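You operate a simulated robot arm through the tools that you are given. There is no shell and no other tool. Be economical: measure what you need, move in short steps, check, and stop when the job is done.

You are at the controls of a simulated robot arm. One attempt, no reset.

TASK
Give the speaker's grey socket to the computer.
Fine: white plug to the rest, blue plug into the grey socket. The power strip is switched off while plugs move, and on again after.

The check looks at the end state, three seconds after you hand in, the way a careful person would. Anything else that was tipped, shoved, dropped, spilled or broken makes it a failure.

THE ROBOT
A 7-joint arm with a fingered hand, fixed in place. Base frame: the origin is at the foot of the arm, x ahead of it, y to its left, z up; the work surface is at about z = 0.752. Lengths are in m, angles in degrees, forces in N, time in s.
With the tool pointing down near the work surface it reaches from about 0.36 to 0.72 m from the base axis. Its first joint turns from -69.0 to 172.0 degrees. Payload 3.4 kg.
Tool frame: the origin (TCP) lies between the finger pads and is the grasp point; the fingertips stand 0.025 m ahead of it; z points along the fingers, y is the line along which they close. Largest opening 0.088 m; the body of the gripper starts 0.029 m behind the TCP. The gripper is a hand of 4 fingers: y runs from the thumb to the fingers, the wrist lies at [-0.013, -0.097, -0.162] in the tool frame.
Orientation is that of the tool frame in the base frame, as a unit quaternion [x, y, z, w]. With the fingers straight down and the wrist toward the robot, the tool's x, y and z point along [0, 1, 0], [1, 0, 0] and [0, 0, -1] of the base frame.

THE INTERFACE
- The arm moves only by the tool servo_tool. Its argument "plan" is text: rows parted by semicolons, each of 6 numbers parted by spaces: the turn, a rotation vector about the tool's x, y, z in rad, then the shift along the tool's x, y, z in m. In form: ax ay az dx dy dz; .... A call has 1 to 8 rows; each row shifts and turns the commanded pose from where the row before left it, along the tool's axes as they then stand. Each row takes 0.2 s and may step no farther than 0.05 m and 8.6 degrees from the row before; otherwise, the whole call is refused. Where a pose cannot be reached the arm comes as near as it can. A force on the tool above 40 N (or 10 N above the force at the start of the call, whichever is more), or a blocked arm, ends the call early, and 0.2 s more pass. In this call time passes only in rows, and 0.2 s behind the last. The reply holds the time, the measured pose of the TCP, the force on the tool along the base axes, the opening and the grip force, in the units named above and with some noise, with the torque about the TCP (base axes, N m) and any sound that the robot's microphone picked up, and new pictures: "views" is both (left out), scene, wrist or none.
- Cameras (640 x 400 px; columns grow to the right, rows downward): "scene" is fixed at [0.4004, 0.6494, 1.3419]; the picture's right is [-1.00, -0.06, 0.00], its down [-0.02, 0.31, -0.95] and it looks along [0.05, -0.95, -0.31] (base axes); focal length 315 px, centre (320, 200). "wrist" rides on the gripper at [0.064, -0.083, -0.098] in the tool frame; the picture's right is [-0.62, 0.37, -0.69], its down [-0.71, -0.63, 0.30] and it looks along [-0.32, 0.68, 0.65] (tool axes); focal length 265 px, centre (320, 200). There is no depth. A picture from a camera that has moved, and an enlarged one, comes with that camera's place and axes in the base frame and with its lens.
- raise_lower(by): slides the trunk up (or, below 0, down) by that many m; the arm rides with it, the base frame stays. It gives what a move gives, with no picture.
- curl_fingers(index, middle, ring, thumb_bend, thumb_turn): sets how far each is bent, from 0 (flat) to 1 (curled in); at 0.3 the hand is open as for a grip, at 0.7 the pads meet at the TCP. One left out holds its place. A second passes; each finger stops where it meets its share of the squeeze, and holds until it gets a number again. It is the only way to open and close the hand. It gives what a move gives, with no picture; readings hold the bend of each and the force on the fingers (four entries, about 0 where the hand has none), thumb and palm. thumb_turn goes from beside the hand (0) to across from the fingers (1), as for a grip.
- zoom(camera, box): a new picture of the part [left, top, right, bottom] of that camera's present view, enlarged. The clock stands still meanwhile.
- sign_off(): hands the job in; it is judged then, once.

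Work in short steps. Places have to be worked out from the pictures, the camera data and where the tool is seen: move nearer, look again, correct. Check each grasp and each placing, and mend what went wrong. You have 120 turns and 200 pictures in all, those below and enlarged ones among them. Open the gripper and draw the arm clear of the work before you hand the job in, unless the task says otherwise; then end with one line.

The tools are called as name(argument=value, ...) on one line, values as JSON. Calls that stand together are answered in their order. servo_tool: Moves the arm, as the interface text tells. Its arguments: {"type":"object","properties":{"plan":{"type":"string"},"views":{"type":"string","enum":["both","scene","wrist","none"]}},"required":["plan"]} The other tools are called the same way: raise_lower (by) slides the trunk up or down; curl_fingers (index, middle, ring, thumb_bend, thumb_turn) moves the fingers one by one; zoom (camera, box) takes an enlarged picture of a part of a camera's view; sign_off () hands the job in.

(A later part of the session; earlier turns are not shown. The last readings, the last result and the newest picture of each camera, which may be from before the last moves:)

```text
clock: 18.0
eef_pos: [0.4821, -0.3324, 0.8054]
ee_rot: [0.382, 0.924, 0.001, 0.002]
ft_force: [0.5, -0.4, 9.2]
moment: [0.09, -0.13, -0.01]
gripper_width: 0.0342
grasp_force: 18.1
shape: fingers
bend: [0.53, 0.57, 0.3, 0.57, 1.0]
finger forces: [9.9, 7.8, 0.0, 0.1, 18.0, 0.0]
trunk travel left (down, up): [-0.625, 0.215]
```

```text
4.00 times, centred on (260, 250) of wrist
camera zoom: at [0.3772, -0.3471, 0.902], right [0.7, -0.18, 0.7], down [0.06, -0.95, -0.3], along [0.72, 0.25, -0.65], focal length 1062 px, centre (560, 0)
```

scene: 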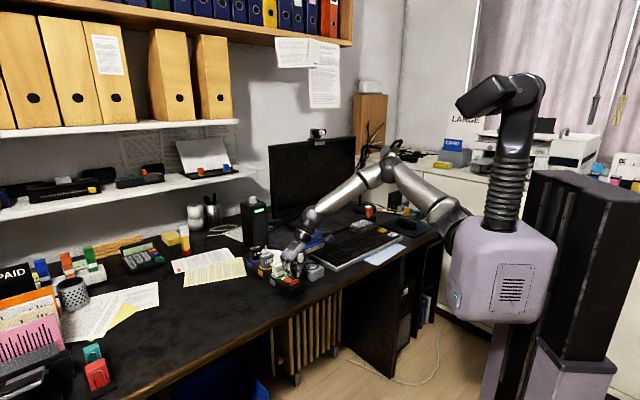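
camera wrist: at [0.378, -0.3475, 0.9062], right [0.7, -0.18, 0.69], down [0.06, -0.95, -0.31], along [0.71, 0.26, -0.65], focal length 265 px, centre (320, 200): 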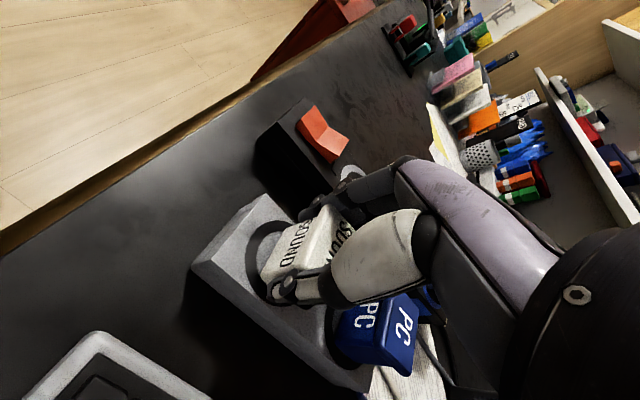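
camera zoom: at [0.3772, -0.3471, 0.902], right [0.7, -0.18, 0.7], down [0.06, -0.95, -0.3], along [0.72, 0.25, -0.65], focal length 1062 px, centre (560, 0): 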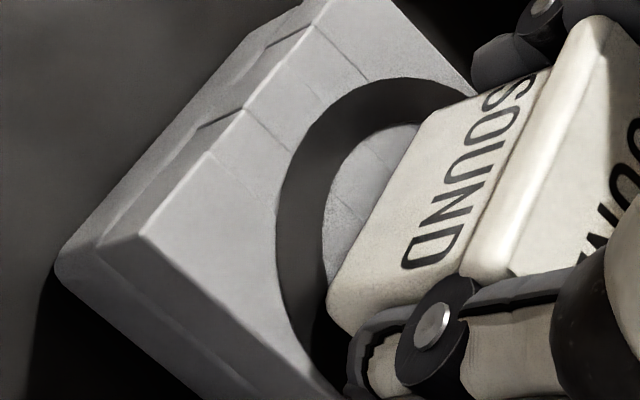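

It met 9 N exactly at the seated height, so it appears seated. One slight extra push, then release thumb and fingers.

servo_tool(plan="0 0 0 0 0 0.002;0 0 0 0 0 0", views="none")

curl_fingers(index=0.3, middle=0.3, thumb_bend=0.3)

servo_tool(plan="0 0 0 0 0 -0.02;0 0 0 0 0 -0.04;0 0 0 0 0 -0.04;0 0 0 0 0 0", views="wrist")

zoom(camera="scene", box=[265, 225, 345, 275])

zoom(camera="wrist", box=[180, 180, 420, 330])

```text
clock: 18.6
eef_pos: [0.4813, -0.334, 0.8027]
ee_rot: [0.382, 0.924, 0.001, 0.002]
ft_force: [2.2, -1.6, 18.2]
moment: [0.21, -0.28, -0.02]
gripper_width: 0.0341
grasp_force: 18.5
shape: fingers
bend: [0.53, 0.57, 0.3, 0.57, 1.0]
finger forces: [9.8, 8.7, 0.0, 0.0, 18.5, 0.0]
trunk travel left (down, up): [-0.625, 0.215]
```

```text
clock: 19.6
eef_pos: [0.4832, -0.3346, 0.8011]
ee_rot: [0.382, 0.924, 0.0, 0.0]
ft_force: [0.4, -0.3, -0.5]
moment: [-0.01, 0.04, 0.0]
gripper_width: 0.0841
grasp_force: 0.1
shape: fingers
bend: [0.3, 0.3, 0.3, 0.3, 0.98]
finger forces: [0.1, 0.0, 0.0, 0.0, 0.0, 0.1]
trunk travel left (down, up): [-0.625, 0.215]
```

```text
clock: 20.6
eef_pos: [0.4807, -0.3351, 0.9023]
ee_rot: [0.382, 0.924, 0.001, 0.0]
ft_force: [-0.6, -0.6, 0.5]
moment: [0.0, 0.02, -0.01]
gripper_width: 0.0843
grasp_force: 0.1
shape: fingers
bend: [0.3, 0.3, 0.3, 0.3, 0.98]
finger forces: [0.0, 0.1, 0.1, 0.0, 0.1, 0.0]
trunk travel left (down, up): [-0.625, 0.215]
camera wrist: at [0.377, -0.3483, 0.9997], right [0.7, -0.18, 0.69], down [0.06, -0.95, -0.3], along [0.71, 0.26, -0.65], focal length 265 px, centre (320, 200)
```

wrist: 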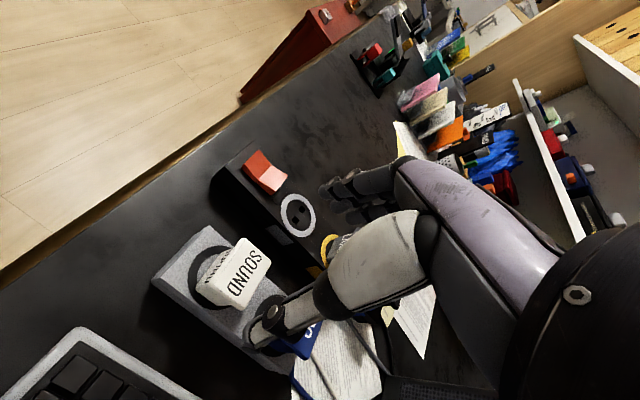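

```text
8.00 times, centred on (305, 250) of scene
camera zoom: at [0.4004, 0.6494, 1.3419], right [-1.0, -0.06, 0.0], down [-0.02, 0.31, -0.95], along [0.05, -0.95, -0.31], focal length 2520 px, centre (440, -200)
```

zoom: 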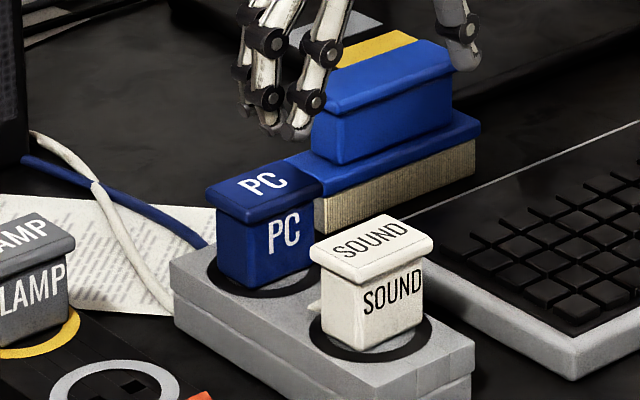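

```text
2.67 times, centred on (300, 255) of wrist
camera zoom: at [0.377, -0.3483, 0.9997], right [0.7, -0.18, 0.69], down [0.06, -0.95, -0.3], along [0.71, 0.26, -0.65], focal length 708 px, centre (373, 53)
```

zoom: 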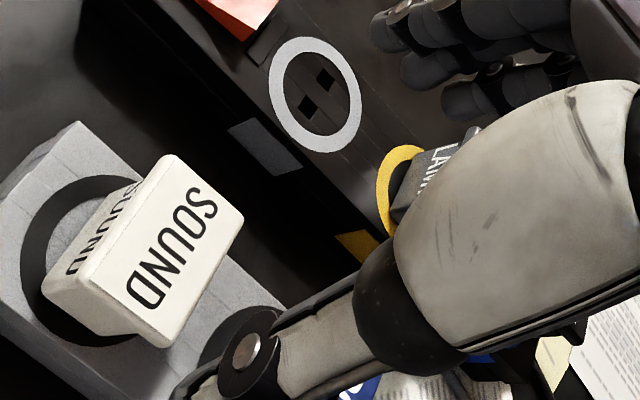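

The white plug sits flat in the rest like its neighbour. Next I shift along the block about 72 mm to the PC plug, staying high, and look.

servo_tool(plan="0 0 0 -0.036 0 0;0 0 0 -0.036 0 0;0 0 0 0 0 0", views="wrist")

zoom(camera="wrist", box=[140, 200, 380, 350])

zoom(camera="scene", box=[260, 205, 356, 265])

```text
clock: 21.4
eef_pos: [0.5331, -0.3845, 0.9023]
ee_rot: [0.381, 0.924, 0.0, 0.001]
ft_force: [-1.1, -1.2, -0.3]
moment: [0.03, 0.0, 0.01]
gripper_width: 0.0842
grasp_force: 0.1
shape: fingers
bend: [0.3, 0.3, 0.3, 0.3, 0.98]
finger forces: [0.1, 0.0, 0.0, 0.0, 0.1, 0.0]
trunk travel left (down, up): [-0.625, 0.215]
camera wrist: at [0.4287, -0.3982, 0.9996], right [0.7, -0.18, 0.69], down [0.06, -0.95, -0.3], along [0.71, 0.26, -0.65], focal length 265 px, centre (320, 200)
```

wrist: 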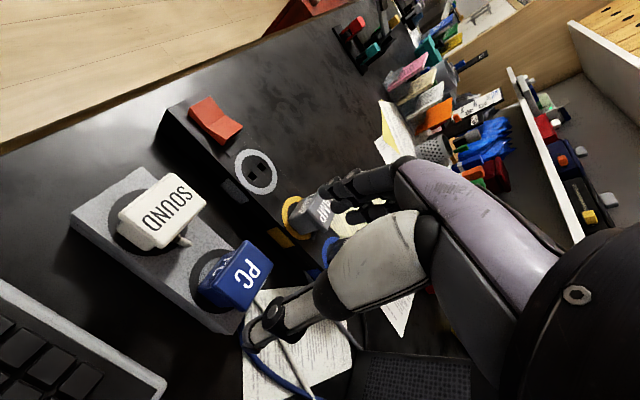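

```text
2.67 times, centred on (260, 275) of wrist
camera zoom: at [0.4287, -0.3982, 0.9996], right [0.7, -0.18, 0.69], down [0.06, -0.95, -0.3], along [0.71, 0.26, -0.65], focal length 708 px, centre (480, 0)
```

zoom: 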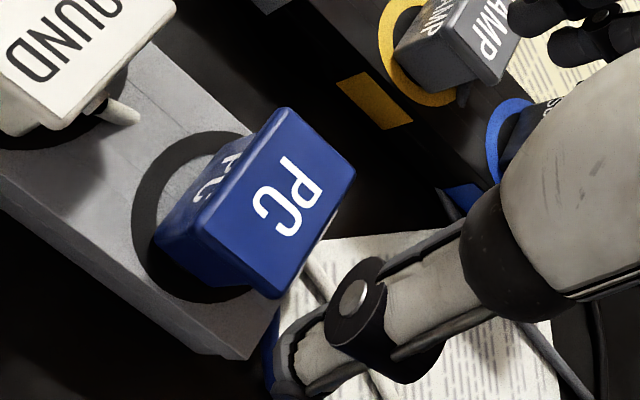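

```text
6.67 times, centred on (308, 235) of scene
camera zoom: at [0.4004, 0.6494, 1.3419], right [-1.0, -0.06, 0.0], down [-0.02, 0.31, -0.95], along [0.05, -0.95, -0.31], focal length 2100 px, centre (400, -33)
```

zoom: 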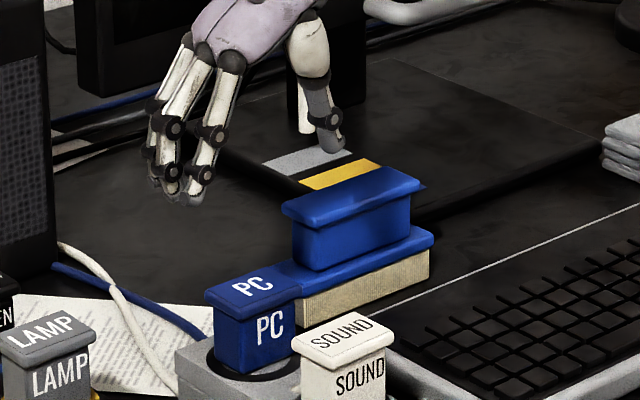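

The PC plug is placed relative to the hand as SOUND was, within 2 mm. A blue-topped brush lies near the thumb side, so I descend partway and check the clearance.

servo_tool(plan="0 0 0 -0.002 0 0.03;0 0 0 0 0 0.025;0 0 0 0 0 0", views="none")

zoom(camera="scene", box=[260, 210, 356, 270])

zoom(camera="wrist", box=[140, 180, 460, 380])

```text
clock: 22.2
eef_pos: [0.534, -0.3855, 0.8465]
ee_rot: [0.382, 0.924, 0.0, 0.0]
ft_force: [-0.3, 0.4, 0.5]
moment: [0.04, -0.03, 0.01]
gripper_width: 0.0845
grasp_force: 0.0
shape: fingers
bend: [0.3, 0.3, 0.3, 0.3, 0.98]
finger forces: [0.0, 0.1, 0.2, 0.1, 0.0, 0.0]
trunk travel left (down, up): [-0.625, 0.215]
```

```text
6.67 times, centred on (308, 240) of scene
camera zoom: at [0.4004, 0.6494, 1.3419], right [-1.0, -0.06, 0.0], down [-0.02, 0.31, -0.95], along [0.05, -0.95, -0.31], focal length 2100 px, centre (400, -67)
```

zoom: 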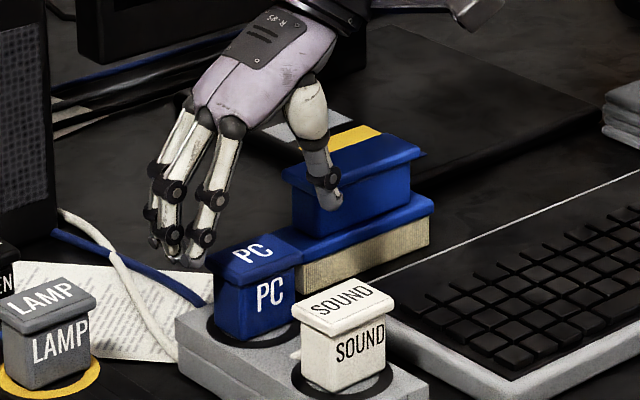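

```text
2.00 times, centred on (300, 280) of wrist
camera zoom: at [0.4302, -0.3995, 0.9436], right [0.7, -0.18, 0.69], down [0.06, -0.95, -0.3], along [0.71, 0.26, -0.65], focal length 531 px, centre (360, 40)
```

zoom: 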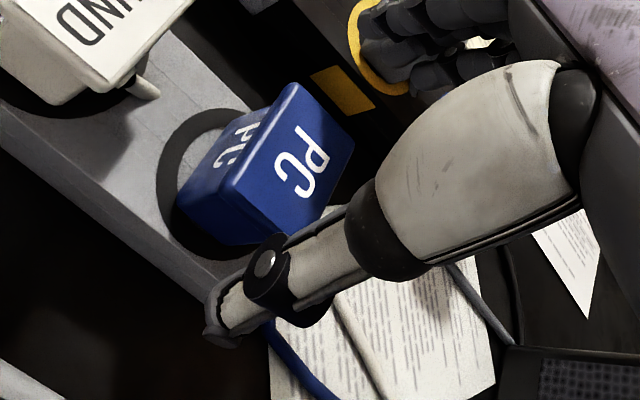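

Brush is clear of the thumb: it's outside the wrist view, beyond it. I descend the remaining 40 mm and close.

servo_tool(plan="0 0 0 0 0 0.015;0 0 0 0 0 0.015;0 0 0 0 0 0.01;0 0 0 0 0 0", views="none")

zoom(camera="scene", box=[260, 210, 356, 270])

zoom(camera="wrist", box=[180, 160, 420, 310])

```text
clock: 23.2
eef_pos: [0.5339, -0.3862, 0.8065]
ee_rot: [0.381, 0.924, 0.001, 0.001]
ft_force: [-0.2, -0.3, -0.7]
moment: [0.02, 0.01, 0.0]
gripper_width: 0.0843
grasp_force: 0.2
shape: fingers
bend: [0.3, 0.3, 0.3, 0.3, 0.98]
finger forces: [0.0, 0.0, 0.1, 0.0, 0.1, 0.0]
trunk travel left (down, up): [-0.625, 0.215]
```

```text
6.67 times, centred on (308, 240) of scene
camera zoom: at [0.4004, 0.6494, 1.3419], right [-1.0, -0.06, 0.0], down [-0.02, 0.31, -0.95], along [0.05, -0.95, -0.31], focal length 2100 px, centre (400, -67)
```

zoom: 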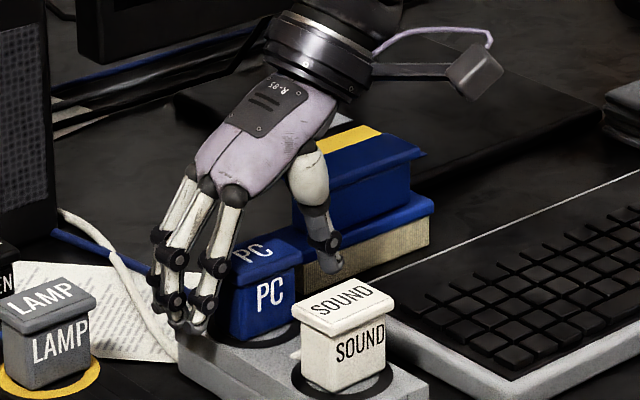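

```text
2.67 times, centred on (300, 235) of wrist
camera zoom: at [0.4301, -0.3999, 0.9038], right [0.7, -0.18, 0.69], down [0.06, -0.95, -0.3], along [0.71, 0.26, -0.65], focal length 708 px, centre (373, 107)
```

zoom: 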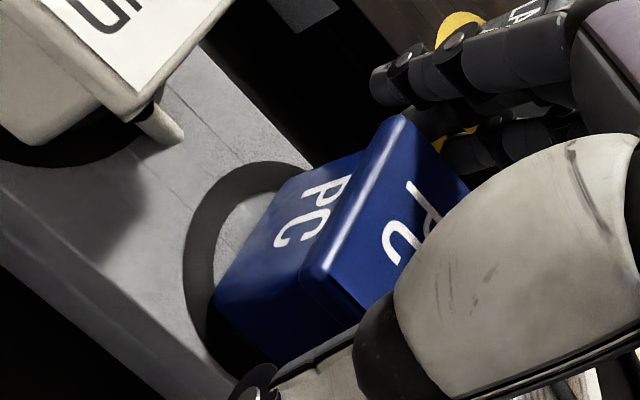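

The PC plug is about 2 mm off in x and y compared with the SOUND grasp; I correct that, then grip.

servo_tool(plan="0 0 0 -0.002 -0.002 0;0 0 0 0 0 0", views="none")

curl_fingers(index=0.7, middle=0.7, thumb_bend=0.7)

zoom(camera="wrist", box=[180, 160, 420, 310])

```text
clock: 23.8
eef_pos: [0.5351, -0.3886, 0.8069]
ee_rot: [0.382, 0.924, 0.0, 0.0]
ft_force: [-0.1, -0.7, 0.0]
moment: [-0.01, -0.01, -0.02]
gripper_width: 0.0841
grasp_force: 0.1
shape: fingers
bend: [0.3, 0.3, 0.3, 0.3, 0.98]
finger forces: [0.0, 0.0, 0.0, 0.0, 0.0, 0.0]
trunk travel left (down, up): [-0.625, 0.215]
```

```text
clock: 24.8
eef_pos: [0.5357, -0.3884, 0.8051]
ee_rot: [0.383, 0.924, 0.0, 0.0]
ft_force: [4.6, 2.8, -0.4]
moment: [0.19, -0.2, 0.04]
gripper_width: 0.0349
grasp_force: 19.2
shape: fingers
bend: [0.52, 0.56, 0.3, 0.56, 1.0]
finger forces: [13.0, 8.9, 0.1, 0.1, 16.9, 0.0]
trunk travel left (down, up): [-0.625, 0.215]
```

```text
2.67 times, centred on (300, 235) of wrist
camera zoom: at [0.4309, -0.402, 0.9037], right [0.7, -0.18, 0.69], down [0.06, -0.95, -0.3], along [0.71, 0.26, -0.65], focal length 708 px, centre (373, 107)
```

zoom: 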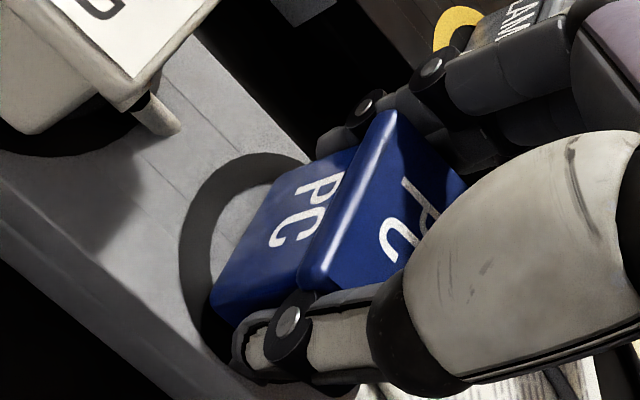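

The grip matches the SOUND one. Now I pull straight up and lift to 0.859 to compare with the socket below.

servo_tool(plan="0 0 0 0 0 -0.004;0 0 0 0 0 -0.005;0 0 0 0 0 -0.006;0 0 0 0 0 -0.008;0 0 0 0 0 -0.01;0 0 0 0 0 -0.02;0 0 0 0 0 0", views="none")

zoom(camera="wrist", box=[160, 200, 320, 300])

zoom(camera="scene", box=[250, 215, 346, 275])

```text
clock: 26.4
eef_pos: [0.5347, -0.389, 0.8598]
ee_rot: [0.383, 0.924, 0.0, 0.001]
ft_force: [-0.4, 1.2, -0.5]
moment: [0.03, 0.0, -0.02]
gripper_width: 0.0346
grasp_force: 17.6
shape: fingers
bend: [0.53, 0.57, 0.3, 0.56, 1.0]
finger forces: [10.6, 7.4, 0.1, 0.1, 18.0, 0.0]
trunk travel left (down, up): [-0.625, 0.215]
```

```text
4.00 times, centred on (240, 250) of wrist
camera zoom: at [0.4305, -0.4029, 0.9565], right [0.7, -0.18, 0.69], down [0.06, -0.95, -0.3], along [0.71, 0.26, -0.65], focal length 1062 px, centre (640, 0)
```

zoom: 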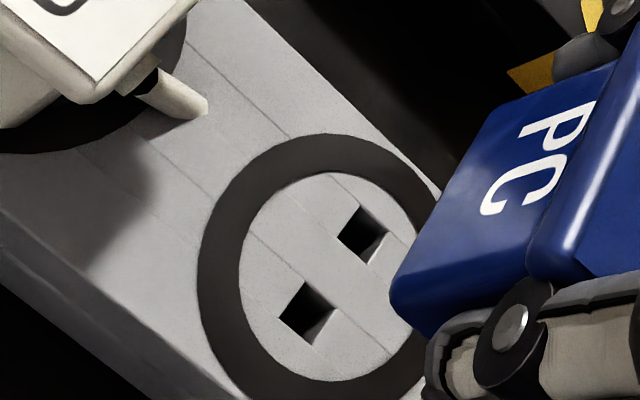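

```text
6.67 times, centred on (298, 245) of scene
camera zoom: at [0.4004, 0.6494, 1.3419], right [-1.0, -0.06, 0.0], down [-0.02, 0.31, -0.95], along [0.05, -0.95, -0.31], focal length 2100 px, centre (467, -100)
```

zoom: 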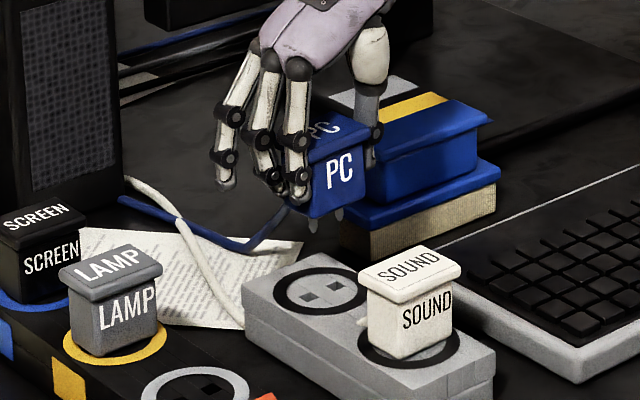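

Reference stored: hole centres at (363,233) and (309,314) in this zoom box. I raise, then carry the plug to above the grey socket.

servo_tool(plan="0 0 0 0 0 -0.045;0 0 0 0.043 0 0;0 0 0 0 0.04 0;0 0 0 0 0.04 0;0 0 0 0 0.034 0;0 0 0 0 0 0.025;0 0 0 0 0 0.02;0 0 0 0 0 0", views="none")

zoom(camera="wrist", box=[160, 200, 320, 300])

zoom(camera="scene", box=[250, 215, 346, 285])

```text
clock: 28.2
eef_pos: [0.5847, -0.2782, 0.858]
ee_rot: [0.382, 0.924, 0.0, -0.001]
ft_force: [-0.3, 0.2, -0.6]
moment: [0.01, 0.01, -0.02]
gripper_width: 0.0342
grasp_force: 17.9
shape: fingers
bend: [0.53, 0.57, 0.3, 0.56, 1.0]
finger forces: [10.7, 7.2, 0.0, 0.0, 17.9, 0.0]
trunk travel left (down, up): [-0.625, 0.215]
```

```text
4.00 times, centred on (240, 250) of wrist
camera zoom: at [0.4805, -0.2918, 0.9567], right [0.7, -0.18, 0.69], down [0.06, -0.95, -0.3], along [0.71, 0.26, -0.65], focal length 1062 px, centre (640, 0)
```

zoom: 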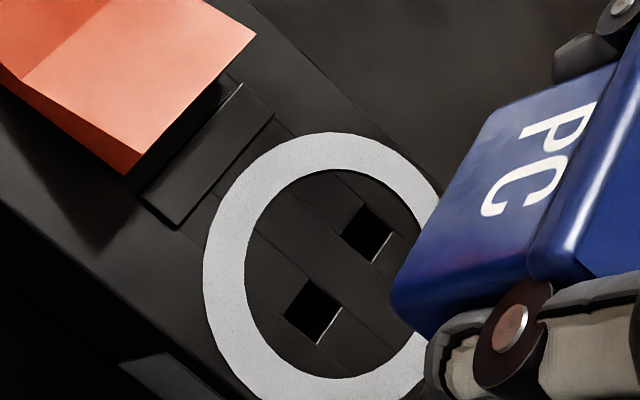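

```text
5.71 times, centred on (298, 250) of scene
camera zoom: at [0.4004, 0.6494, 1.3419], right [-1.0, -0.06, 0.0], down [-0.02, 0.31, -0.95], along [0.05, -0.95, -0.31], focal length 1800 px, centre (446, -86)
```

zoom: 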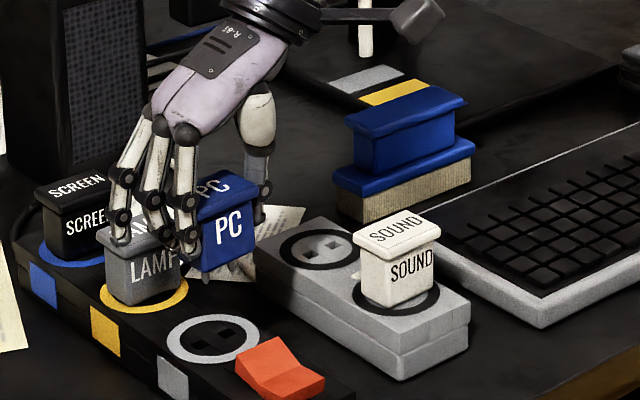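

Alignment is within about 0.7 mm; I apply the small correction and lower to insert.

servo_tool(plan="0 0 0 -0.0005 0.0003 0.02;0 0 0 0 0 0.01;0 0 0 0 0 0.006;0 0 0 0 0 0.005;0 0 0 0 0 0.004;0 0 0 0 0 0.004;0 0 0 0 0 0.003;0 0 0 0 0 0.002", views="none")

zoom(camera="scene", box=[250, 225, 346, 285])

zoom(camera="wrist", box=[160, 200, 320, 300])

```text
clock: 30.0
eef_pos: [0.5843, -0.2775, 0.8081]
ee_rot: [0.382, 0.924, 0.002, 0.002]
ft_force: [0.3, 1.2, 15.7]
moment: [0.04, -0.12, 0.0]
gripper_width: 0.0302
grasp_force: 13.9
shape: fingers
bend: [0.57, 0.59, 0.3, 0.58, 1.0]
finger forces: [7.6, 6.8, 0.0, 0.0, 13.7, 0.0]
trunk travel left (down, up): [-0.625, 0.215]
```

```text
6.67 times, centred on (298, 255) of scene
camera zoom: at [0.4004, 0.6494, 1.3419], right [-1.0, -0.06, 0.0], down [-0.02, 0.31, -0.95], along [0.05, -0.95, -0.31], focal length 2100 px, centre (467, -167)
```

zoom: 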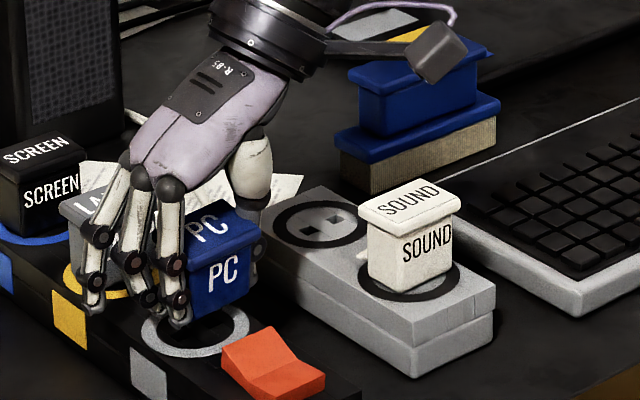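

```text
4.00 times, centred on (240, 250) of wrist
camera zoom: at [0.4795, -0.2906, 0.9046], right [0.7, -0.18, 0.7], down [0.06, -0.95, -0.3], along [0.72, 0.25, -0.65], focal length 1062 px, centre (640, 0)
```

zoom: 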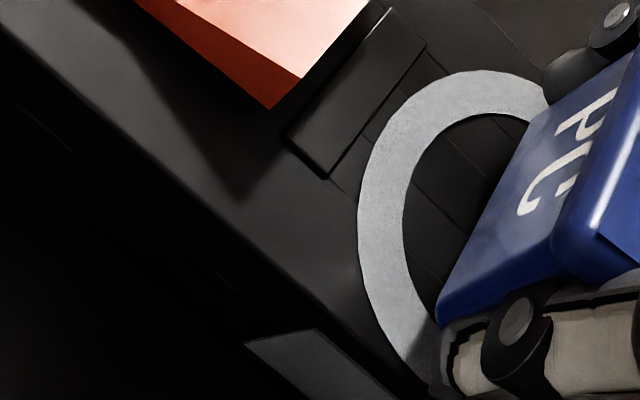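

The grip width fell to 30 mm and the plug shifted in the hand: the pins caught instead of entering. I lift back up and look at the plug's pose in the hand.

servo_tool(plan="0 0 0 0 0 -0.01;0 0 0 0 0 -0.02;0 0 0 0 0 -0.02;0 0 0 0 0 0", views="wrist")

zoom(camera="scene", box=[260, 225, 324, 265])

zoom(camera="wrist", box=[180, 180, 370, 300])

```text
clock: 31.0
eef_pos: [0.5843, -0.2778, 0.8554]
ee_rot: [0.382, 0.924, -0.001, 0.0]
ft_force: [0.4, -0.9, -1.1]
moment: [0.0, 0.02, 0.01]
gripper_width: 0.0303
grasp_force: 14.1
shape: fingers
bend: [0.56, 0.59, 0.3, 0.58, 1.0]
finger forces: [8.0, 5.9, 0.1, 0.0, 13.9, 0.1]
trunk travel left (down, up): [-0.625, 0.215]
camera wrist: at [0.4808, -0.2918, 0.9524], right [0.7, -0.18, 0.69], down [0.06, -0.95, -0.3], along [0.71, 0.26, -0.65], focal length 265 px, centre (320, 200)
```

wrist: 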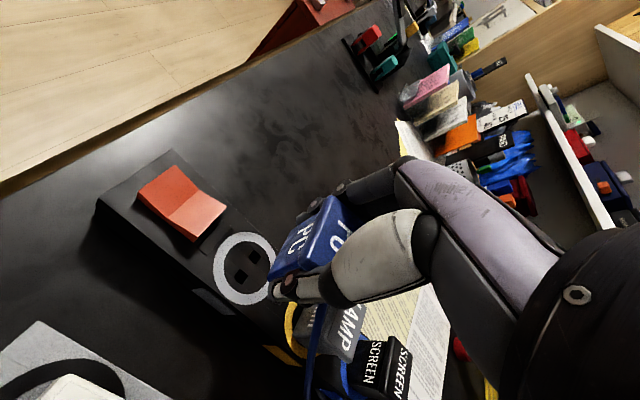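

```text
10.00 times, centred on (292, 245) of scene
camera zoom: at [0.4004, 0.6494, 1.3419], right [-1.0, -0.06, 0.0], down [-0.02, 0.31, -0.95], along [0.05, -0.95, -0.31], focal length 3150 px, centre (600, -250)
```

zoom: 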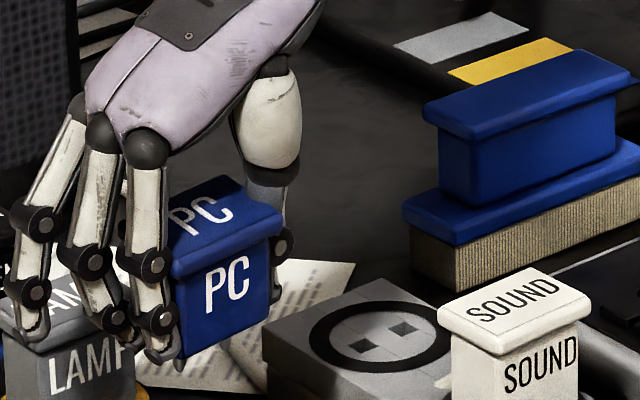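

```text
3.33 times, centred on (275, 240) of wrist
camera zoom: at [0.4808, -0.2918, 0.9524], right [0.7, -0.18, 0.69], down [0.06, -0.95, -0.3], along [0.71, 0.26, -0.65], focal length 885 px, centre (470, 67)
```

zoom: 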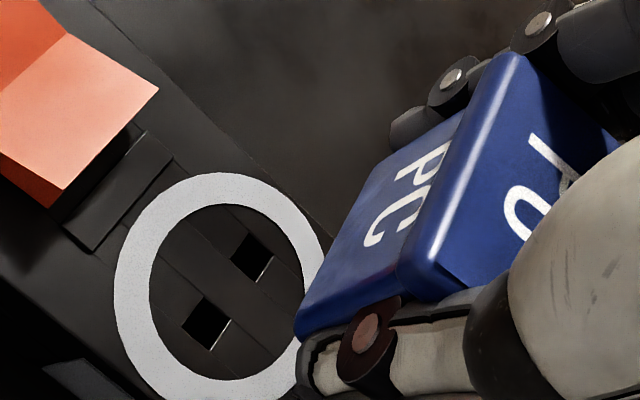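

The plug slid up some 8 mm in the hand, so the pins must have landed beside the holes. I lower until the pins are just above the surface and zoom deep to see the misalignment.

servo_tool(plan="0 0 0 0 0 0.02;0 0 0 0 0 0.015;0 0 0 0 0 0.004;0 0 0 0 0 0", views="none")

zoom(camera="scene", box=[264, 250, 304, 275])

zoom(camera="wrist", box=[220, 190, 340, 280])

```text
clock: 32.0
eef_pos: [0.584, -0.2785, 0.8159]
ee_rot: [0.382, 0.924, 0.0, 0.0]
ft_force: [0.6, 0.5, -0.5]
moment: [-0.03, 0.04, -0.05]
gripper_width: 0.0305
grasp_force: 13.9
shape: fingers
bend: [0.56, 0.59, 0.3, 0.58, 1.0]
finger forces: [7.9, 5.9, 0.1, 0.0, 13.9, 0.1]
trunk travel left (down, up): [-0.625, 0.215]
```

```text
16.00 times, centred on (284, 262) of scene
camera zoom: at [0.4004, 0.6494, 1.3419], right [-1.0, -0.06, 0.0], down [-0.02, 0.31, -0.95], along [0.05, -0.95, -0.31], focal length 5040 px, centre (896, -800)
```

zoom: 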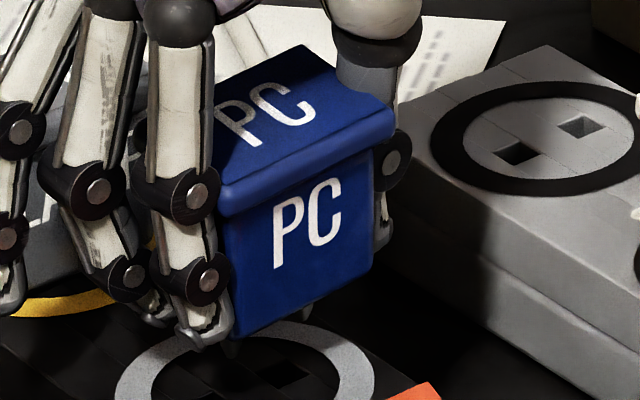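

```text
4.44 times, centred on (280, 235) of wrist
camera zoom: at [0.4807, -0.2922, 0.9131], right [0.7, -0.18, 0.69], down [0.06, -0.95, -0.3], along [0.71, 0.26, -0.65], focal length 1180 px, centre (498, 44)
```

zoom: 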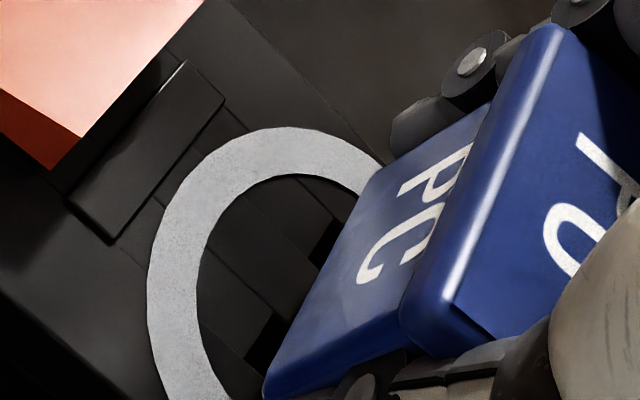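

The plug has both tilted and shifted in the grip. I raise it clear and take a close look from both cameras to judge its pose.

servo_tool(plan="0 0 0 0 0 -0.04;0 0 0 0 0 -0.04;0 0 0 0 0 0", views="none")

zoom(camera="scene", box=[260, 220, 308, 250])

zoom(camera="wrist", box=[240, 180, 380, 310])

```text
clock: 32.8
eef_pos: [0.5844, -0.2803, 0.8971]
ee_rot: [0.382, 0.924, 0.0, 0.0]
ft_force: [-0.1, 0.0, 0.3]
moment: [0.0, 0.0, 0.0]
gripper_width: 0.0302
grasp_force: 13.8
shape: fingers
bend: [0.56, 0.59, 0.3, 0.58, 1.0]
finger forces: [8.0, 5.9, 0.0, 0.0, 13.9, 0.1]
trunk travel left (down, up): [-0.625, 0.215]
```

```text
13.33 times, centred on (284, 235) of scene
camera zoom: at [0.4004, 0.6494, 1.3419], right [-1.0, -0.06, 0.0], down [-0.02, 0.31, -0.95], along [0.05, -0.95, -0.31], focal length 4200 px, centre (800, -267)
```

zoom: 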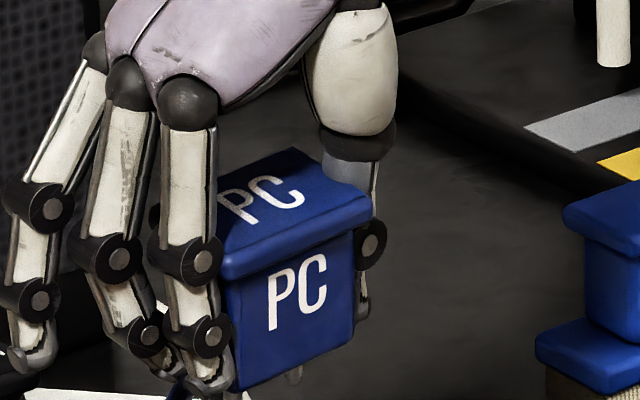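

```text
3.08 times, centred on (310, 245) of wrist
camera zoom: at [0.4808, -0.2927, 0.9939], right [0.7, -0.18, 0.69], down [0.06, -0.95, -0.31], along [0.71, 0.26, -0.65], focal length 817 px, centre (351, 62)
```

zoom: 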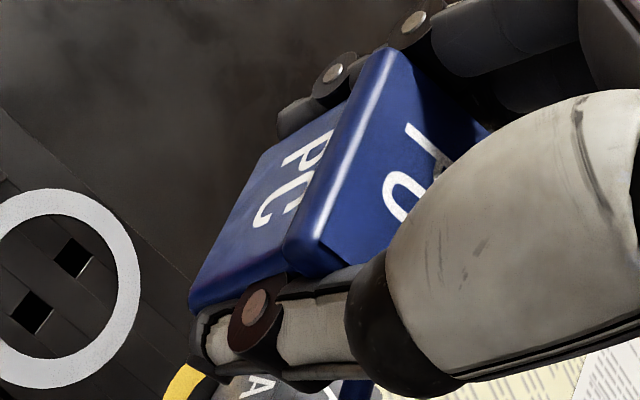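

The plug is tilted about 4–5° about the strip axis with the thumb side high. I counter-rotate the tool about its x by 4.5°, lower to just above the socket and compare pins with holes.

servo_tool(plan="-0.08 0 0 0 0 0;0 0 0 0 0 0.04;0 0 0 0 0 0.03;0 0 0 0 0 0", views="none")

zoom(camera="scene", box=[260, 240, 308, 275])

zoom(camera="wrist", box=[200, 180, 380, 300])

```text
clock: 33.8
eef_pos: [0.5891, -0.2742, 0.8263]
ee_rot: [0.382, 0.923, 0.037, 0.015]
ft_force: [0.0, -0.3, -0.4]
moment: [-0.06, -0.01, 0.01]
gripper_width: 0.0304
grasp_force: 13.7
shape: fingers
bend: [0.56, 0.59, 0.3, 0.58, 1.0]
finger forces: [8.0, 5.8, 0.0, 0.0, 13.8, 0.0]
trunk travel left (down, up): [-0.625, 0.215]
```

```text
11.43 times, centred on (284, 258) of scene
camera zoom: at [0.4004, 0.6494, 1.3419], right [-1.0, -0.06, 0.0], down [-0.02, 0.31, -0.95], along [0.05, -0.95, -0.31], focal length 3600 px, centre (731, -457)
```

zoom: 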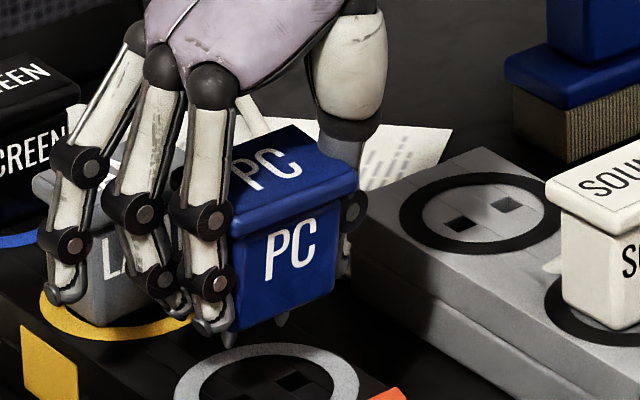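

```text
3.33 times, centred on (290, 240) of wrist
camera zoom: at [0.4795, -0.2936, 0.9165], right [0.66, -0.22, 0.72], down [0.08, -0.93, -0.35], along [0.75, 0.29, -0.6], focal length 885 px, centre (420, 67)
```

zoom: 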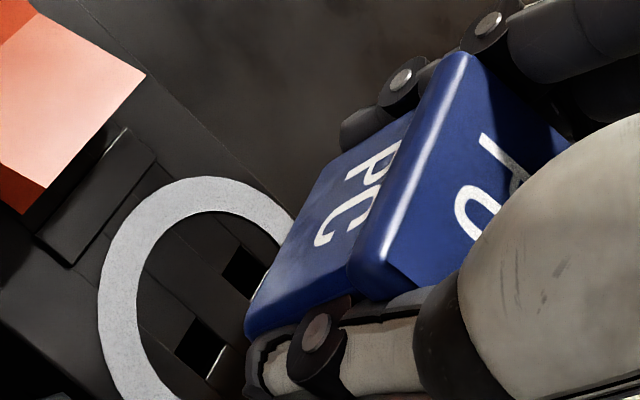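

With the correction the plug is upright and its pins run parallel to the holes; it's just displaced about 5 mm along +v because I moved along the tilted axis. I move back by that and lower vertically to just above the surface.

servo_tool(plan="0 0 0 0 -0.0056 0;0 0 0 0 -0.001 0.0125;0 0 0 0 0 0", views="none")

zoom(camera="scene", box=[264, 252, 304, 277])

zoom(camera="wrist", box=[200, 180, 380, 300])

```text
clock: 34.6
eef_pos: [0.5854, -0.278, 0.8135]
ee_rot: [0.382, 0.923, 0.037, 0.016]
ft_force: [0.1, 0.3, -0.5]
moment: [0.01, 0.03, 0.01]
gripper_width: 0.0302
grasp_force: 13.7
shape: fingers
bend: [0.56, 0.59, 0.3, 0.58, 1.0]
finger forces: [7.9, 5.7, 0.1, 0.0, 13.8, 0.1]
trunk travel left (down, up): [-0.625, 0.215]
```

```text
16.00 times, centred on (284, 264) of scene
camera zoom: at [0.4004, 0.6494, 1.3419], right [-1.0, -0.06, 0.0], down [-0.02, 0.31, -0.95], along [0.05, -0.95, -0.31], focal length 5040 px, centre (896, -832)
```

zoom: 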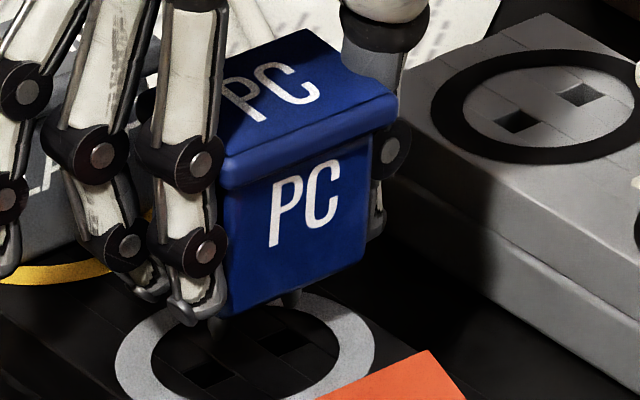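

```text
3.33 times, centred on (290, 240) of wrist
camera zoom: at [0.4754, -0.2972, 0.9039], right [0.66, -0.22, 0.72], down [0.08, -0.93, -0.35], along [0.75, 0.29, -0.6], focal length 885 px, centre (420, 67)
```

zoom: 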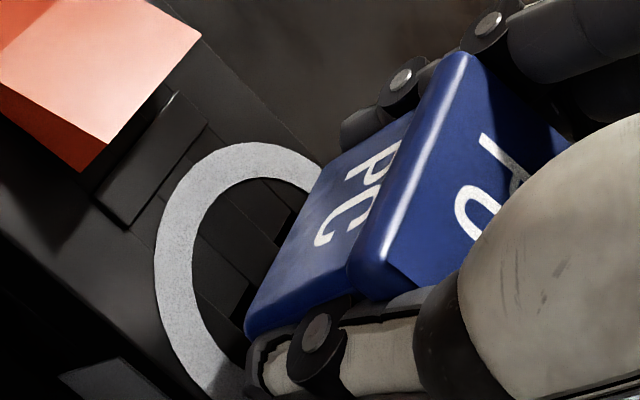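

Height and depth are ambiguous while hovering, so I touch the pins lightly onto the strip top. With the tips on the known plane, the scene view gives the exact offset.

servo_tool(plan="0 0 0 0 -0.0003 0.002;0 0 0 0 -0.0003 0.002;0 0 0 0 0 0", views="none")

zoom(camera="scene", box=[264, 252, 304, 277])

```text
clock: 35.4
eef_pos: [0.5855, -0.2787, 0.8108]
ee_rot: [0.382, 0.923, 0.038, 0.016]
ft_force: [-1.0, 0.5, 0.0]
moment: [-0.01, 0.0, -0.01]
gripper_width: 0.0299
grasp_force: 13.9
shape: fingers
bend: [0.56, 0.59, 0.3, 0.58, 1.0]
finger forces: [8.0, 5.9, 0.1, 0.0, 13.9, 0.0]
trunk travel left (down, up): [-0.625, 0.215]
```

```text
16.00 times, centred on (284, 264) of scene
camera zoom: at [0.4004, 0.6494, 1.3419], right [-1.0, -0.06, 0.0], down [-0.02, 0.31, -0.95], along [0.05, -0.95, -0.31], focal length 5040 px, centre (896, -832)
```

zoom: 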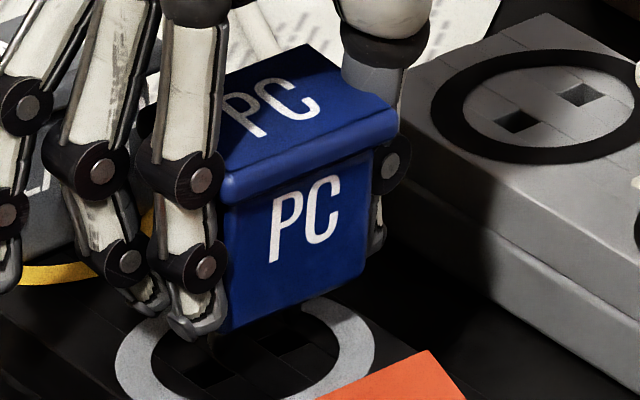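

Still no contact; I continue 4 mm further.

servo_tool(plan="0 0 0 0 -0.0002 0.002;0 0 0 0 -0.0002 0.002;0 0 0 0 0 0", views="none")

zoom(camera="scene", box=[264, 252, 304, 277])

```text
clock: 36.2
eef_pos: [0.5841, -0.2774, 0.8076]
ee_rot: [0.382, 0.923, 0.038, 0.018]
ft_force: [-1.1, 0.7, 11.2]
moment: [-0.13, 0.01, 0.02]
gripper_width: 0.0304
grasp_force: 14.4
shape: fingers
bend: [0.57, 0.59, 0.3, 0.58, 1.0]
finger forces: [8.5, 6.1, 0.0, 0.0, 13.5, 0.0]
trunk travel left (down, up): [-0.625, 0.215]
```

```text
16.00 times, centred on (284, 264) of scene
camera zoom: at [0.4004, 0.6494, 1.3419], right [-1.0, -0.06, 0.0], down [-0.02, 0.31, -0.95], along [0.05, -0.95, -0.31], focal length 5040 px, centre (896, -832)
```

zoom: 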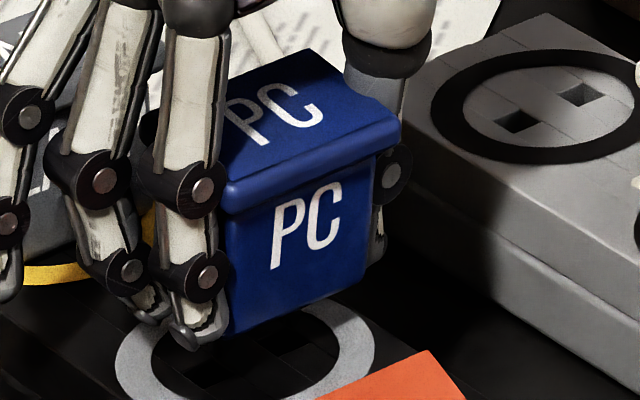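

The pins now rest on the strip (11 N). I look at this same contact state from the wrist camera, unloading slightly first.

servo_tool(plan="0 0 0 0 0 -0.0015;0 0 0 0 0 0", views="none")

zoom(camera="wrist", box=[230, 180, 350, 280])

zoom(camera="scene", box=[270, 262, 294, 277])

```text
clock: 36.8
eef_pos: [0.5848, -0.2769, 0.8078]
ee_rot: [0.382, 0.923, 0.037, 0.016]
ft_force: [1.8, 1.7, 8.4]
moment: [-0.06, -0.03, -0.02]
gripper_width: 0.03
grasp_force: 14.1
shape: fingers
bend: [0.56, 0.59, 0.3, 0.58, 1.0]
finger forces: [8.7, 6.7, 0.0, 0.0, 13.0, 0.0]
trunk travel left (down, up): [-0.625, 0.215]
```

```text
4.00 times, centred on (290, 230) of wrist
camera zoom: at [0.4748, -0.2967, 0.8984], right [0.66, -0.22, 0.72], down [0.08, -0.93, -0.35], along [0.75, 0.29, -0.6], focal length 1062 px, centre (440, 80)
```

zoom: 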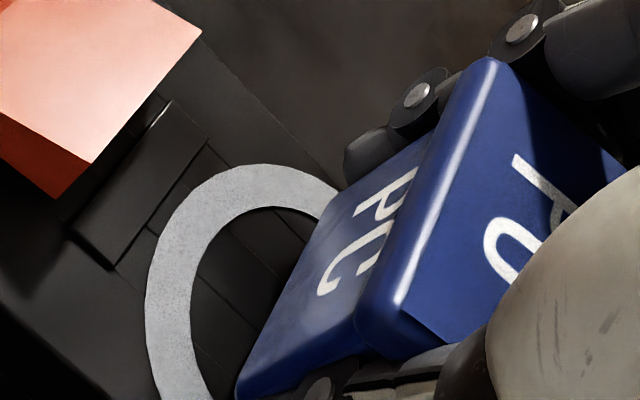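

```text
16.00 times, centred on (282, 270) of scene
camera zoom: at [0.4004, 0.6494, 1.3419], right [-1.0, -0.06, 0.0], down [-0.02, 0.31, -0.95], along [0.05, -0.95, -0.31], focal length 5040 px, centre (928, -912)
```

zoom: 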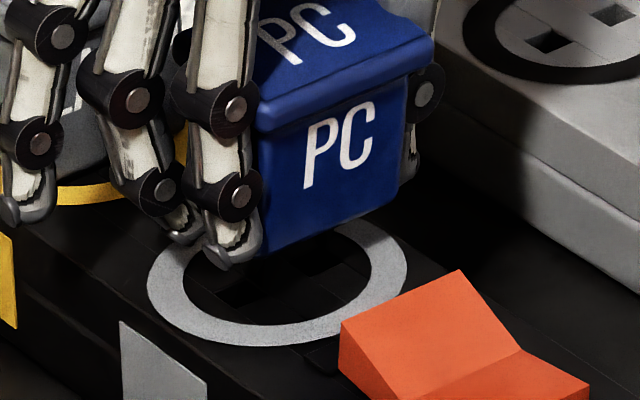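

The pins are hard to see against the black strip. The empty socket on the light-grey rest is much better to view, so I'll re-seat the plug there and re-grip it properly. First I raise, level the tool and carry it back over that socket.

servo_tool(plan="0 0 0 0 0 -0.02;0 0 0 0 0 -0.04;0 0 0 0 0 -0.04;0.08 0 0 0 0 0;0 0 0 0 -0.035 0;0 0 0 0 -0.035 0;0 0 0 0 -0.035 0;0 0 0 -0.043 0 0", views="none")

zoom(camera="scene", box=[270, 205, 334, 260])

```text
clock: 38.6
eef_pos: [0.538, -0.3909, 0.9051]
ee_rot: [0.382, 0.924, 0.0, -0.001]
ft_force: [0.3, -0.5, -0.6]
moment: [0.0, 0.04, -0.02]
gripper_width: 0.0304
grasp_force: 14.0
shape: fingers
bend: [0.56, 0.59, 0.3, 0.58, 1.0]
finger forces: [8.1, 5.8, 0.0, 0.0, 14.0, 0.0]
trunk travel left (down, up): [-0.625, 0.215]
```

```text
7.27 times, centred on (302, 232) of scene
camera zoom: at [0.4004, 0.6494, 1.3419], right [-1.0, -0.06, 0.0], down [-0.02, 0.31, -0.95], along [0.05, -0.95, -0.31], focal length 2291 px, centre (451, -36)
```

zoom: 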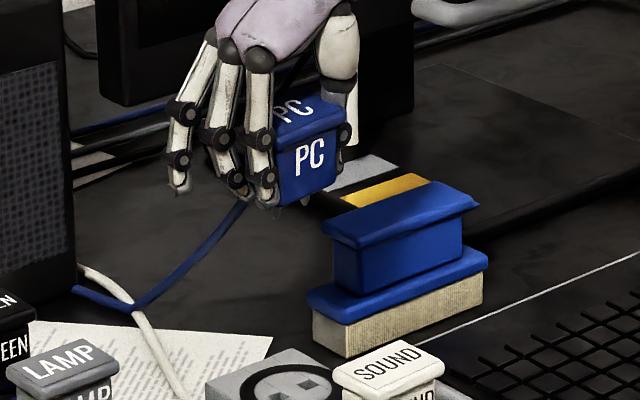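

Now I tilt to level the plug and lower to about 25 mm above contact height, then view it against the light block.

servo_tool(plan="0 0 0 0.0035 0 0.04;0 0 0 0 0 0.03;-0.06 0 0 0 0 0;0 0 0 0 0 0", views="none")

zoom(camera="scene", box=[284, 232, 324, 257])

zoom(camera="wrist", box=[200, 180, 360, 290])

```text
clock: 39.6
eef_pos: [0.5341, -0.3869, 0.8363]
ee_rot: [0.382, 0.924, 0.028, 0.011]
ft_force: [0.1, 0.3, -0.4]
moment: [-0.01, -0.01, -0.03]
gripper_width: 0.0306
grasp_force: 14.3
shape: fingers
bend: [0.56, 0.59, 0.3, 0.58, 1.0]
finger forces: [8.1, 5.8, 0.0, 0.1, 13.9, 0.1]
trunk travel left (down, up): [-0.625, 0.215]
```

```text
16.00 times, centred on (304, 244) of scene
camera zoom: at [0.4004, 0.6494, 1.3419], right [-1.0, -0.06, 0.0], down [-0.02, 0.31, -0.95], along [0.05, -0.95, -0.31], focal length 5040 px, centre (576, -512)
```

zoom: 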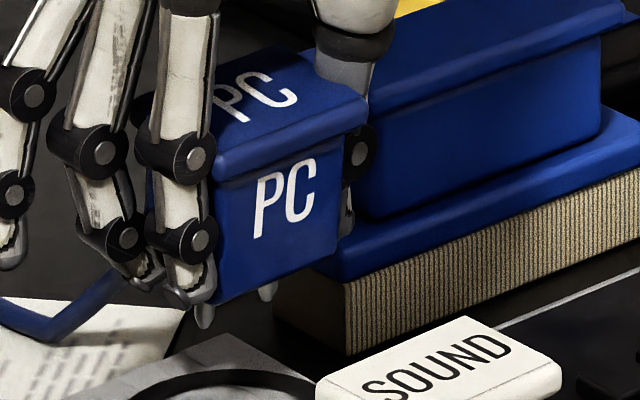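

```text
3.64 times, centred on (280, 235) of wrist
camera zoom: at [0.4253, -0.4041, 0.9283], right [0.67, -0.21, 0.71], down [0.07, -0.94, -0.34], along [0.74, 0.28, -0.61], focal length 965 px, centre (466, 73)
```

zoom: 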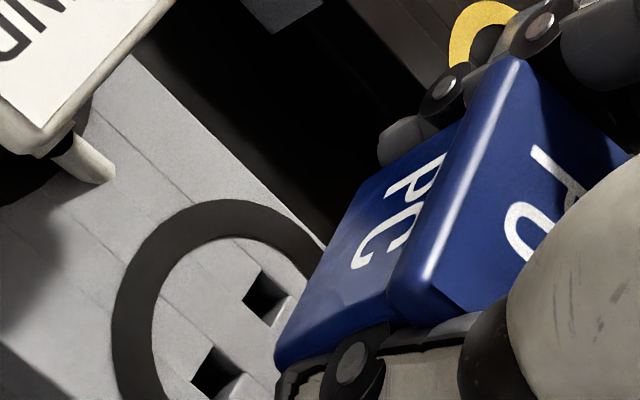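

On the light block the pin tips are clearly visible, and comparing both views the offset is small. I lower vertically to a few mm above the surface and compare pins with holes.

servo_tool(plan="0 0 0 0 -0.0006 0.01;0 0 0 0 -0.0005 0.008;0 0 0 0 -0.0002 0.004;0 0 0 0 0 0", views="none")

zoom(camera="scene", box=[284, 240, 324, 265])

zoom(camera="wrist", box=[230, 200, 326, 260])

```text
clock: 40.6
eef_pos: [0.5328, -0.3879, 0.8147]
ee_rot: [0.382, 0.924, 0.028, 0.011]
ft_force: [-0.6, -0.3, -1.6]
moment: [-0.01, -0.03, -0.02]
gripper_width: 0.0304
grasp_force: 14.5
shape: fingers
bend: [0.56, 0.59, 0.3, 0.58, 1.0]
finger forces: [8.0, 5.8, 0.0, 0.0, 13.9, 0.0]
trunk travel left (down, up): [-0.625, 0.215]
```

```text
16.00 times, centred on (304, 252) of scene
camera zoom: at [0.4004, 0.6494, 1.3419], right [-1.0, -0.06, 0.0], down [-0.02, 0.31, -0.95], along [0.05, -0.95, -0.31], focal length 5040 px, centre (576, -640)
```

zoom: 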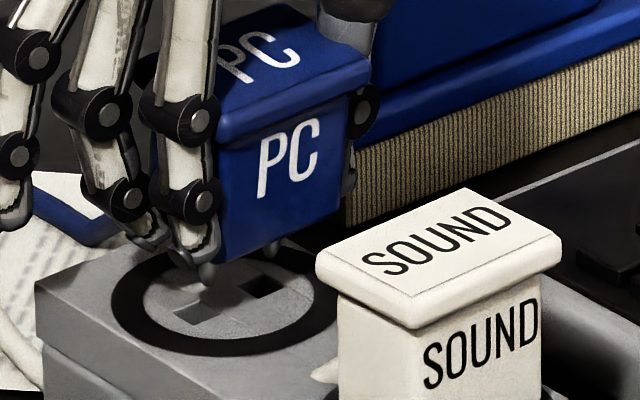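

```text
6.67 times, centred on (278, 230) of wrist
camera zoom: at [0.4249, -0.404, 0.9062], right [0.67, -0.21, 0.71], down [0.07, -0.94, -0.34], along [0.74, 0.28, -0.61], focal length 1769 px, centre (600, 0)
```

zoom: 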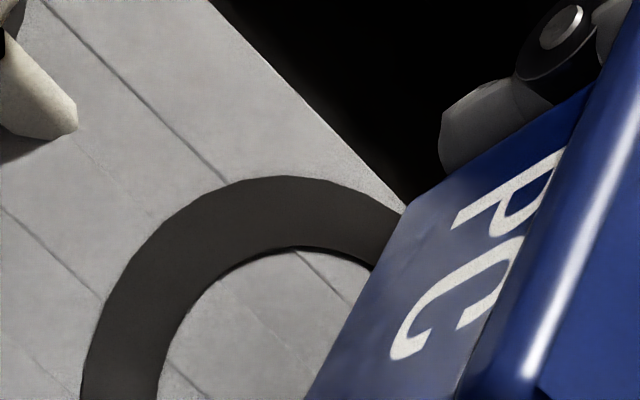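

Very clear now: the pin tips are about 2 mm toward −x and 3 mm toward −y from the holes, with a small leftover roll. I add a little roll, shift by the offset and look again.

servo_tool(plan="-0.025 0 0 0.0007 0.0026 0;0 0 0 0 0 0", views="none")

zoom(camera="scene", box=[288, 250, 312, 265])

```text
clock: 41.2
eef_pos: [0.5333, -0.384, 0.8155]
ee_rot: [0.381, 0.923, 0.04, 0.017]
ft_force: [0.2, -0.2, -0.4]
moment: [0.01, 0.02, 0.0]
gripper_width: 0.0304
grasp_force: 13.6
shape: fingers
bend: [0.56, 0.59, 0.3, 0.58, 1.0]
finger forces: [8.1, 5.8, 0.0, 0.1, 13.8, 0.0]
trunk travel left (down, up): [-0.625, 0.215]
```

```text
16.00 times, centred on (300, 258) of scene
camera zoom: at [0.4004, 0.6494, 1.3419], right [-1.0, -0.06, 0.0], down [-0.02, 0.31, -0.95], along [0.05, -0.95, -0.31], focal length 5040 px, centre (640, -720)
```

zoom: 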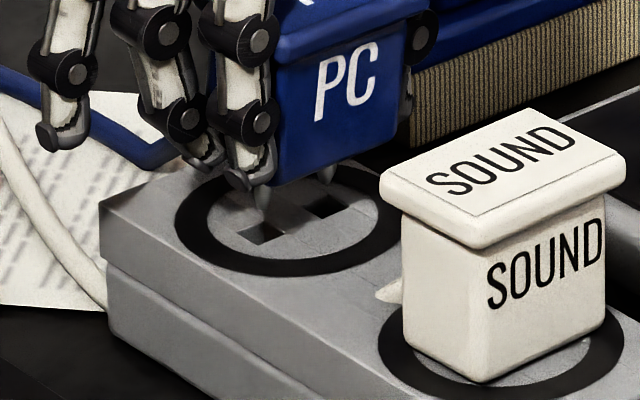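

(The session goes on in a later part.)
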